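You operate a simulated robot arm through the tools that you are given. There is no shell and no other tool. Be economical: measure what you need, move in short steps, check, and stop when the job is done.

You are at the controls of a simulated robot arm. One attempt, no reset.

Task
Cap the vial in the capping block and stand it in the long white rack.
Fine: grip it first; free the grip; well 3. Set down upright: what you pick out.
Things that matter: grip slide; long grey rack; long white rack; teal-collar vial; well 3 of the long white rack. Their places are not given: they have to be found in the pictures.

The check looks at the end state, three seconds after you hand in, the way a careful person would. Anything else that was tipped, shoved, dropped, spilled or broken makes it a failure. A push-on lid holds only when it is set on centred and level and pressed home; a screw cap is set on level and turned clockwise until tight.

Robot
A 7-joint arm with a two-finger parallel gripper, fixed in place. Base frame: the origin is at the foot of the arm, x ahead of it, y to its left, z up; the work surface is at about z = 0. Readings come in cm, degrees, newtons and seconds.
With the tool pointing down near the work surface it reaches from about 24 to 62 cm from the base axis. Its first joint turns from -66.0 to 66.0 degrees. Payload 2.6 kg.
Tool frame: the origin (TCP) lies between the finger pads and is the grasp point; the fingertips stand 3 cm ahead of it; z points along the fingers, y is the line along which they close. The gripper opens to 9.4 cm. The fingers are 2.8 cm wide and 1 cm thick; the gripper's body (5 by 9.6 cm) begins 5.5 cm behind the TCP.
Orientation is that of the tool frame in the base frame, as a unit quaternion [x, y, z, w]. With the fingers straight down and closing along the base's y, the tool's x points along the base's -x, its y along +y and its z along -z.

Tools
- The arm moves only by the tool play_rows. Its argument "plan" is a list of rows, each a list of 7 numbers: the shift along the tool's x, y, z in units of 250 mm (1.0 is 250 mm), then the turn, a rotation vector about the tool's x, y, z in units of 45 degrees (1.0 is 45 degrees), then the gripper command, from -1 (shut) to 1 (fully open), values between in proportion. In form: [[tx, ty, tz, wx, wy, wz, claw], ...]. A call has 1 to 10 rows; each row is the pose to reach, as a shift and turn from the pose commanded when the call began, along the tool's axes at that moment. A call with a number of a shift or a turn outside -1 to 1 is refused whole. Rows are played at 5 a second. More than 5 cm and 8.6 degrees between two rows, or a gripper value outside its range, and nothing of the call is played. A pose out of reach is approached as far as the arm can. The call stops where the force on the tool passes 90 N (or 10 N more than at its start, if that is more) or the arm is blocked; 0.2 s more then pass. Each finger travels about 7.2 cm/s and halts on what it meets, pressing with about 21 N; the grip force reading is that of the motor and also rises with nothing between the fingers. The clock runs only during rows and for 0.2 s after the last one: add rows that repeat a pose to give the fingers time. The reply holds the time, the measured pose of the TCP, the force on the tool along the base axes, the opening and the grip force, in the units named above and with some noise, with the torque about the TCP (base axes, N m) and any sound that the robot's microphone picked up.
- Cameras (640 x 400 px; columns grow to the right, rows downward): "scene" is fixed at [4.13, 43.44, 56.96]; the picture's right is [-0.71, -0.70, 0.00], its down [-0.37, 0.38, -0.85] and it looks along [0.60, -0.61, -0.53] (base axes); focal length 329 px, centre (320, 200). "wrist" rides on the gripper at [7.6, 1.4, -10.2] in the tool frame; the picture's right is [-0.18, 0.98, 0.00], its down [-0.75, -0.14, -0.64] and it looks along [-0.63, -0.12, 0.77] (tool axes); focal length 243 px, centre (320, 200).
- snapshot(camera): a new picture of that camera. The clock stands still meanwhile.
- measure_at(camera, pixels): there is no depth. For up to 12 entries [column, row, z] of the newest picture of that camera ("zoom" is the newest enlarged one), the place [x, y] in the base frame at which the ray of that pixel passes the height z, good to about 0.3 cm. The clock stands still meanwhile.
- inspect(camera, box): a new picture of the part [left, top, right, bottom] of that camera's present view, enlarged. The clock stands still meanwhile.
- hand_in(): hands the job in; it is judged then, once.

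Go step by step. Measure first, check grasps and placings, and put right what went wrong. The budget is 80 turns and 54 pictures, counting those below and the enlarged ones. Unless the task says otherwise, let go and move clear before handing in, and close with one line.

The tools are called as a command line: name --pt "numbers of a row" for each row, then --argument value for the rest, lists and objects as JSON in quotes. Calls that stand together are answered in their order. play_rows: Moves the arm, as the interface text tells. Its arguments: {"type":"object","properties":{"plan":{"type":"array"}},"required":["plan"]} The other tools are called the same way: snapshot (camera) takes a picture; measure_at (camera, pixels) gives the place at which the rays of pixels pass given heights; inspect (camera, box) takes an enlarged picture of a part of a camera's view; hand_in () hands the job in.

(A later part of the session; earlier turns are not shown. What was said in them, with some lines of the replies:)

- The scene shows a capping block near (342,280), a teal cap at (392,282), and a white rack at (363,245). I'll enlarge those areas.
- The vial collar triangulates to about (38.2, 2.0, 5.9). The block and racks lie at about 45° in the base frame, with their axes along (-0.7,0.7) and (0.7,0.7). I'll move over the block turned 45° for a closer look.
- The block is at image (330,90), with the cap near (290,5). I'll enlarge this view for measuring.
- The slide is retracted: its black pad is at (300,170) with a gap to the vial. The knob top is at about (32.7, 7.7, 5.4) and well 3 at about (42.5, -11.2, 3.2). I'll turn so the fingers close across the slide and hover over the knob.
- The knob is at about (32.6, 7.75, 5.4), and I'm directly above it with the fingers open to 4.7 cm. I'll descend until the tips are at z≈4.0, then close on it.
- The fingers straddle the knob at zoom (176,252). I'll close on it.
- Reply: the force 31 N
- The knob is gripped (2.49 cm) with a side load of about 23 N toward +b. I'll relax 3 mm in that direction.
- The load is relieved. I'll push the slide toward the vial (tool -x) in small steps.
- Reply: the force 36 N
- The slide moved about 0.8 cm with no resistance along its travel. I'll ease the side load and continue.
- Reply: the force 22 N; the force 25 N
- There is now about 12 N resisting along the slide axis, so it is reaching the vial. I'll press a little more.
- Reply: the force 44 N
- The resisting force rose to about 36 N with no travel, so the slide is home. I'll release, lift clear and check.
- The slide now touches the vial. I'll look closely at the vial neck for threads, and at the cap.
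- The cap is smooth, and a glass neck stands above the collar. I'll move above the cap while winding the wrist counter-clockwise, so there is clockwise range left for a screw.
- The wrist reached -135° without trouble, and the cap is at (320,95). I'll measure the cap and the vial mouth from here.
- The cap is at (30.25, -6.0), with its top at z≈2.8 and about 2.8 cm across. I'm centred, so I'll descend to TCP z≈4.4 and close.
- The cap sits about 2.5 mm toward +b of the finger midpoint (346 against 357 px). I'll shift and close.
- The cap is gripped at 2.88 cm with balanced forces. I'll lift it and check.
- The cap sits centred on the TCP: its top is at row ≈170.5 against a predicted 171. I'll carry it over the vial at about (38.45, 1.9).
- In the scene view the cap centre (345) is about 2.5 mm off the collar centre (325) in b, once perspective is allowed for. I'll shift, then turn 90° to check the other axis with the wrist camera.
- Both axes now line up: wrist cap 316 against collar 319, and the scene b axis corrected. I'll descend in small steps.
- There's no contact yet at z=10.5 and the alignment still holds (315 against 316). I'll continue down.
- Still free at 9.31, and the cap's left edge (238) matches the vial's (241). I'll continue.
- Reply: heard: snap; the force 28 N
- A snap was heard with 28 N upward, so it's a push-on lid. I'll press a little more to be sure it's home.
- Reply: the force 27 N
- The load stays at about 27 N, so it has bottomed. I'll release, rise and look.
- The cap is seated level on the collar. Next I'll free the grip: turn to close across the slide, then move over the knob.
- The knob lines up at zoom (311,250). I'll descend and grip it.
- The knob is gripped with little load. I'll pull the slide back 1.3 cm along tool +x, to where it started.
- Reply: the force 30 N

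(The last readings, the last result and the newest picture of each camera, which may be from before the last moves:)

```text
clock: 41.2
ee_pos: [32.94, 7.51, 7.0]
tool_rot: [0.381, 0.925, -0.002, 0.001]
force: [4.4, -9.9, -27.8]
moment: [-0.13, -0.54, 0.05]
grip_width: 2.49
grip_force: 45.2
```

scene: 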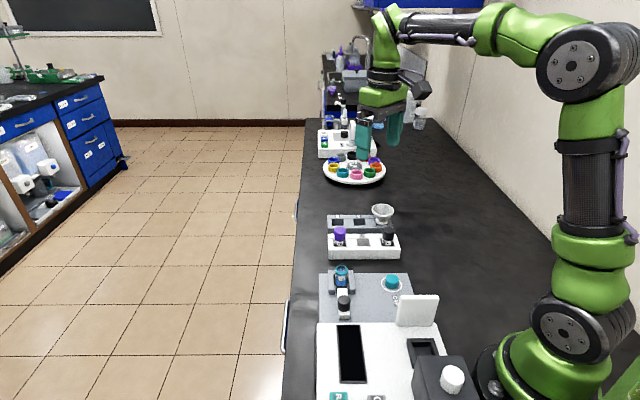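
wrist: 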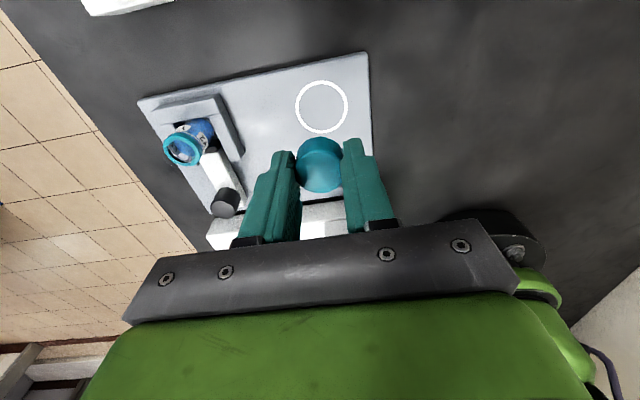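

The slide is back by 1.2 cm and now at its stop. I'll release and rise.

play_rows --pt "0 0 0 0 0 0 -0.1" --pt "0 0 0 0 0 0 0" --pt "0 0 0 0 0 0 0" --pt "0 0 -0.1 0 0 0 0" --pt "0 0 -0.25 0 0 0 0" --pt "0 0 -0.42 0 0 0 0" --pt "0 0 -0.42 0 0 0 0"

inspect --camera "scene" --box '[300, 250, 396, 310]'

```text
clock: 42.8
ee_pos: [32.99, 7.54, 17.73]
tool_rot: [0.382, 0.924, 0.0, 0.0]
force: [-0.1, -0.5, 0.6]
moment: [0.02, -0.01, -0.01]
grip_width: 4.72
grip_force: 0.0
```

```text
6.67 times, centred on (348, 280) of scene
```

zoom: 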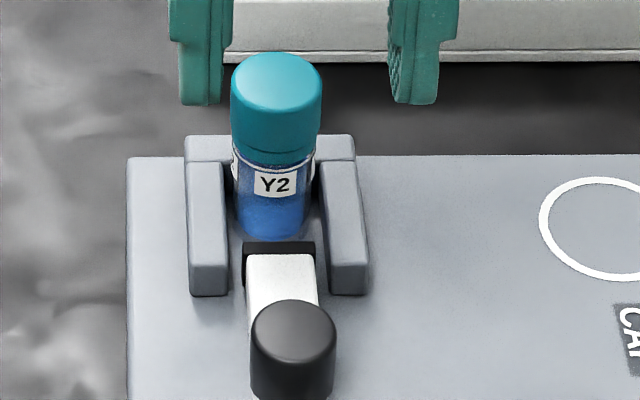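

The slide is clear of the vial. I'll return above the vial with the fingers closing along a, so the neighbours in the rack are clear later.

play_rows --pt "-0.052 0 0 0 0 -0.167 0.05" --pt "-0.104 0 0 0 0 -0.333 0.05" --pt "-0.156 0 0 0 0 -0.5 0.05" --pt "-0.208 0 0 0 0 -0.667 0.05" --pt "-0.26 0 0 0 0 -0.833 0.05" --pt "-0.311 0 0 0 0 -1 0.05"

play_rows --pt "0 0 0 0 0 -0.167 0.05" --pt "0 0 0 0 0 -0.333 0.05" --pt "0 0 0 0 0 -0.5 0.05" --pt "0 0 0 0 0 -0.667 0.05" --pt "0 0 0 0 0 -0.833 0.05" --pt "0 0 0 0 0 -1 0.05" --pt "0 0 0 0 0 -1 0.05"

inspect --camera "wrist" --box '[240, 60, 400, 160]'

```text
clock: 44.2
ee_pos: [38.54, 2.08, 17.53]
tool_rot: [-0.002, 1.0, 0.001, 0.001]
force: [-0.6, -0.4, -0.3]
moment: [-0.02, -0.01, 0.01]
grip_width: 4.94
grip_force: 0.0
```

```text
clock: 45.8
ee_pos: [38.55, 2.16, 17.57]
tool_rot: [-0.384, 0.924, 0.0, 0.0]
force: [-1.2, 0.3, 0.4]
moment: [-0.01, 0.0, 0.01]
grip_width: 4.94
grip_force: 0.1
```

```text
4.00 times, centred on (320, 110) of wrist
```

zoom: 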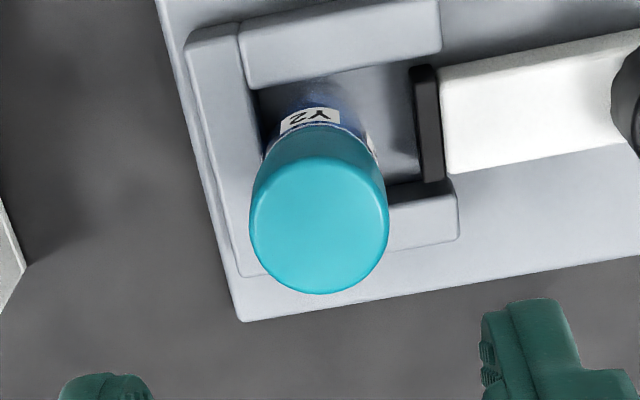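

The cap is centred at column 319. I'll descend to z≈8.6 and grip it.

play_rows --pt "0 0 0.15 0 0 0 0.05" --pt "0 0 0.28 0 0 0 0.05" --pt "0 0 0.34 0 0 0 0.05" --pt "0 0 0.358 0 0 0 0.05" --pt "0 0 0.358 0 0 0 -0.3" --pt "0 0 0.358 0 0 0 -0.6" --pt "0 0 0.358 0 0 0 -0.7" --pt "0 0 0.358 0 0 0 -0.7"

```text
clock: 47.6
ee_pos: [38.5, 2.13, 8.66]
tool_rot: [-0.383, 0.924, 0.0, 0.0]
force: [-0.4, 0.4, -0.5]
moment: [-0.02, -0.01, 0.01]
grip_width: 2.88
grip_force: 20.9
```

The cap is gripped at 2.88 cm. I'll lift slowly.

play_rows --pt "0 0 -0.03 0 0 0 -0.7" --pt "0 0 -0.08 0 0 0 -0.7" --pt "0 0 -0.16 0 0 0 -0.7" --pt "0 0 -0.26 0 0 0 -0.7" --pt "0 0 -0.36 0 0 0 -0.7" --pt "0 0 -0.36 0 0 0 -0.7"

inspect --camera "scene" --box '[300, 220, 396, 280]'

```text
clock: 49.0
ee_pos: [38.66, 2.13, 17.58]
tool_rot: [-0.384, 0.923, 0.0, 0.0]
force: [1.6, -0.2, -0.2]
moment: [0.02, -0.04, -0.01]
grip_width: 2.88
grip_force: 20.9
```

```text
6.67 times, centred on (348, 250) of scene
```

zoom: 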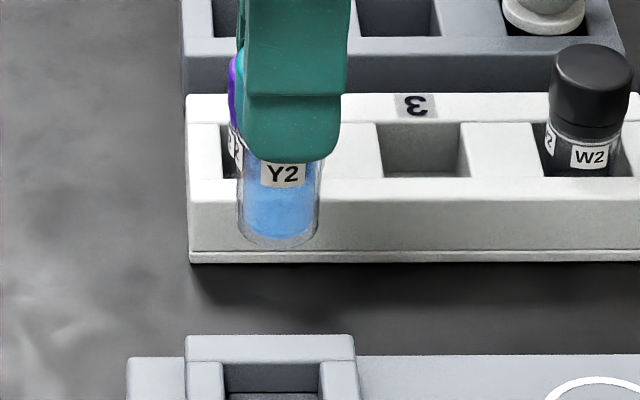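

The whole vial came up with its cap on. I'll carry it over well 3 at about (42.6, -11.2).

play_rows --pt "0.053 -0.098 0 0 0 0 -0.7" --pt "0.106 -0.196 0 0 0 0 -0.7" --pt "0.159 -0.294 0 0 0 0 -0.7" --pt "0.212 -0.391 0 0 0 0 -0.7" --pt "0.264 -0.489 0 0 0 0 -0.7" --pt "0.264 -0.489 0 0 0 0 -0.7" --pt "0.264 -0.489 0.1 0 0 0 -0.7" --pt "0.264 -0.489 0.1 0 0 0 -0.7"

inspect --camera "scene" --box '[316, 200, 412, 260]'

snapshot --camera "wrist"

```text
clock: 50.8
ee_pos: [42.54, -11.25, 15.01]
tool_rot: [-0.384, 0.924, 0.0, 0.0]
force: [-0.2, 0.6, -0.7]
moment: [-0.01, 0.03, 0.01]
grip_width: 2.89
grip_force: 21.1
```

```text
6.67 times, centred on (364, 230) of scene
```

zoom: 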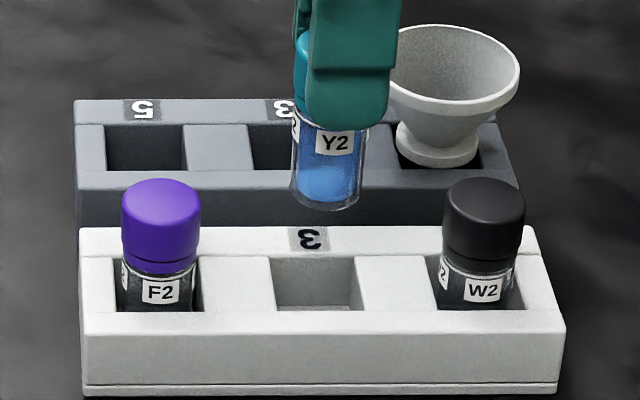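

```text
11 pictures are left
```

wrist: 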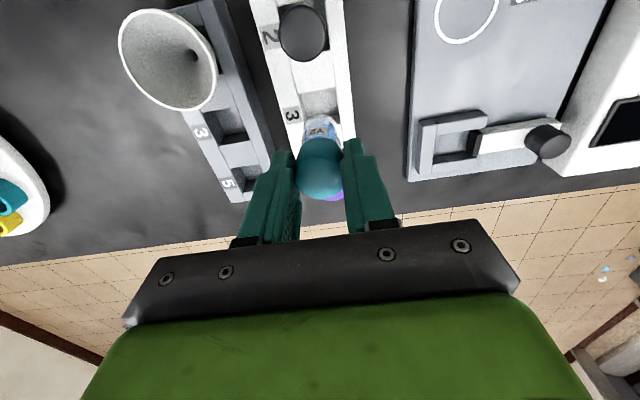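

By column, the vial's projected landing point (≈316) matches well 3 in b. I'll check the a axis in the wrist view.

inspect --camera "wrist" --box '[256, 70, 384, 150]'

```text
5.00 times, centred on (320, 110) of wrist
```

zoom: 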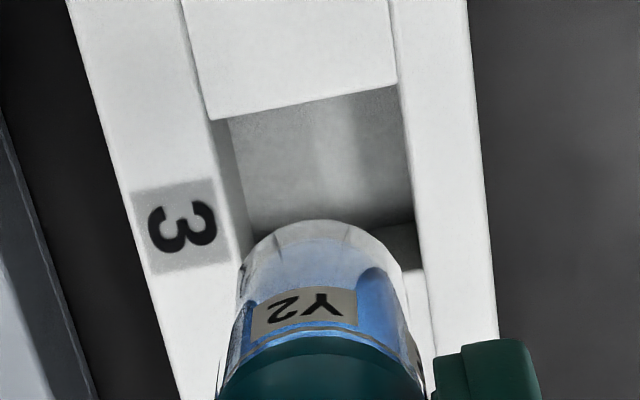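

The well centre (319,186) sits under the tool axis; I'll nudge 1 mm. Then I'll lower into the well and watch the force.

play_rows --pt "0.004 0 0.04 0 0 0 -0.7" --pt "0.004 0 0.1 0 0 0 -0.7" --pt "0.004 0 0.14 0 0 0 -0.7" --pt "0.004 0 0.17 0 0 0 -0.7" --pt "0.004 0 0.2 0 0 0 -0.7" --pt "0.004 0 0.2 0 0 0 -0.7"

inspect --camera "scene" --box '[316, 200, 412, 260]'

```text
clock: 52.2
ee_pos: [42.51, -11.23, 9.99]
tool_rot: [-0.383, 0.924, 0.0, 0.0]
force: [-0.4, -0.3, -1.1]
moment: [0.02, 0.01, 0.01]
grip_width: 2.88
grip_force: 20.9
```

```text
6.67 times, centred on (364, 230) of scene
```

zoom: 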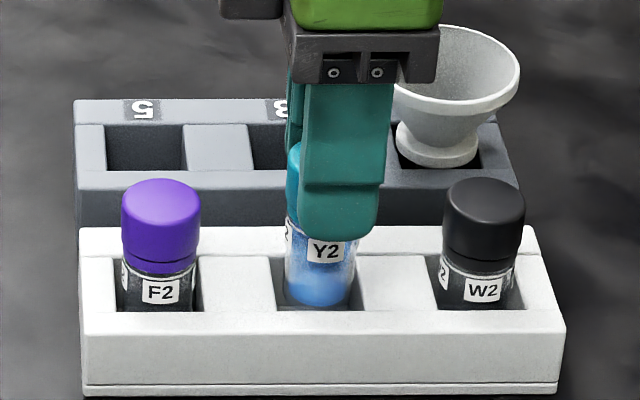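

The vial is inside the well and free. I'll continue down in fine steps.

play_rows --pt "0 0 0.012 0 0 0 -0.7" --pt "0 0 0.024 0 0 0 -0.7" --pt "0 0 0.034 0 0 0 -0.7" --pt "0 0 0.042 0 0 0 -0.7" --pt "0 0 0.042 0 0 0 -0.7"

```text
clock: 53.4
ee_pos: [42.42, -11.32, 9.12]
tool_rot: [-0.383, 0.924, 0.0, 0.001]
force: [-0.3, -1.0, -0.4]
moment: [-0.02, -0.01, 0.01]
grip_width: 2.87
grip_force: 21.2
```

play_rows --pt "0 0 0.006 0 0 0 -0.7" --pt "0 0 0.012 0 0 0 -0.7" --pt "0 0 0.018 0 0 0 -0.7" --pt "0 0 0.018 0 0 0 -0.7"

```text
clock: 54.4
ee_pos: [42.47, -11.22, 8.55]
tool_rot: [-0.383, 0.924, 0.0, 0.0]
force: [0.9, 0.6, 0.4]
moment: [0.01, -0.04, -0.02]
grip_width: 2.92
grip_force: 20.6
```

play_rows --pt "0 0 0.004 0 0 0 -0.7" --pt "0 0 0.008 0 0 0 -0.7" --pt "0 0 0.012 0 0 0 -0.7" --pt "0 0 0.012 0 0 0 -0.7"

inspect --camera "scene" --box '[316, 200, 412, 260]'

```text
clock: 55.4
ee_pos: [42.54, -11.3, 8.4]
tool_rot: [-0.384, 0.923, 0.0, 0.0]
force: [0.8, 0.2, -1.0]
moment: [0.03, -0.02, 0.04]
grip_width: 2.9
grip_force: 20.7
```

```text
6.67 times, centred on (364, 230) of scene
```

zoom: 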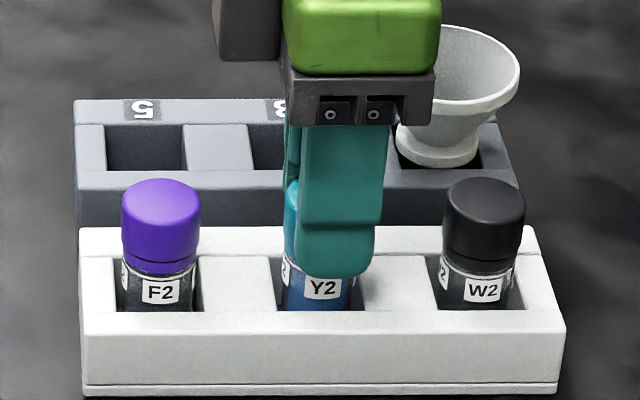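

My label is at row 288 against the neighbours' 291, so it's about 1 mm off the floor. I'll continue.

play_rows --pt "0 0 0.004 0 0 0 -0.7" --pt "0 0 0.008 0 0 0 -0.7" --pt "0 0 0.008 0 0 0 -0.7"

```text
clock: 56.2
ee_pos: [42.49, -11.26, 8.14]
tool_rot: [-0.383, 0.924, 0.0, 0.0]
force: [0.2, -0.3, 0.8]
moment: [0.04, 0.06, 0.01]
grip_width: 2.87
grip_force: 20.8
```

play_rows --pt "0 0 0.004 0 0 0 -0.7" --pt "0 0 0.008 0 0 0 -0.7" --pt "0 0 0.008 0 0 0 -0.7"

```text
clock: 57.0
ee_pos: [42.61, -11.39, 8.17]
tool_rot: [-0.383, 0.924, -0.001, 0.001]
force: [-3.8, 0.8, 26.1]
moment: [0.05, 0.16, -0.02]
grip_width: 2.87
grip_force: 20.6
```

The floor is reached, with 26 N upward. I'll ease 1 mm, open gently and rise.

play_rows --pt "0 0 -0.005 0 0 0 -0.7" --pt "0 0 -0.005 0 0 0 -0.3" --pt "0 0 -0.005 0 0 0 -0.1" --pt "0 0 -0.005 0 0 0 -0.1" --pt "0 0 -0.1 0 0 0 -0.1" --pt "0 0 -0.25 0 0 0 -0.1" --pt "0 0 -0.42 0 0 0 -0.1" --pt "0 0 -0.42 0 0 0 -0.1"

inspect --camera "scene" --box '[316, 200, 412, 260]'

inspect --camera "wrist" --box '[224, 20, 416, 140]'

```text
clock: 58.8
ee_pos: [42.43, -11.2, 18.36]
tool_rot: [-0.384, 0.923, 0.0, 0.0]
force: [0.2, 0.9, -0.1]
moment: [-0.01, 0.01, 0.02]
grip_width: 4.23
grip_force: 0.0
```

```text
6.67 times, centred on (364, 230) of scene
```

zoom: 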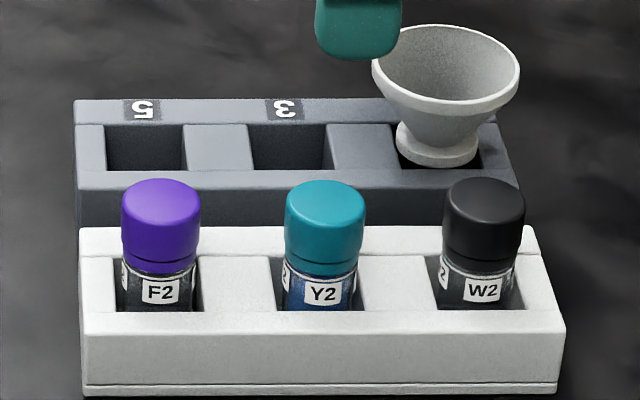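

```text
3.33 times, centred on (320, 80) of wrist
```

zoom: 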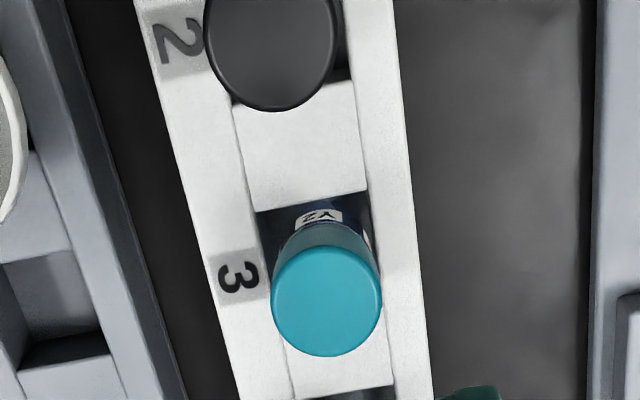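

Y2 stands upright in well 3, capped and level with its neighbours at (323,240). The slide is free and the arm is clear, so I'm handing in.

hand_in

```text
The job is handed in.
```

I capped vial Y2 (the lid snapped on), slid the grip back off it and stood it upright in well 3 of the long white rack; the job is handed in.
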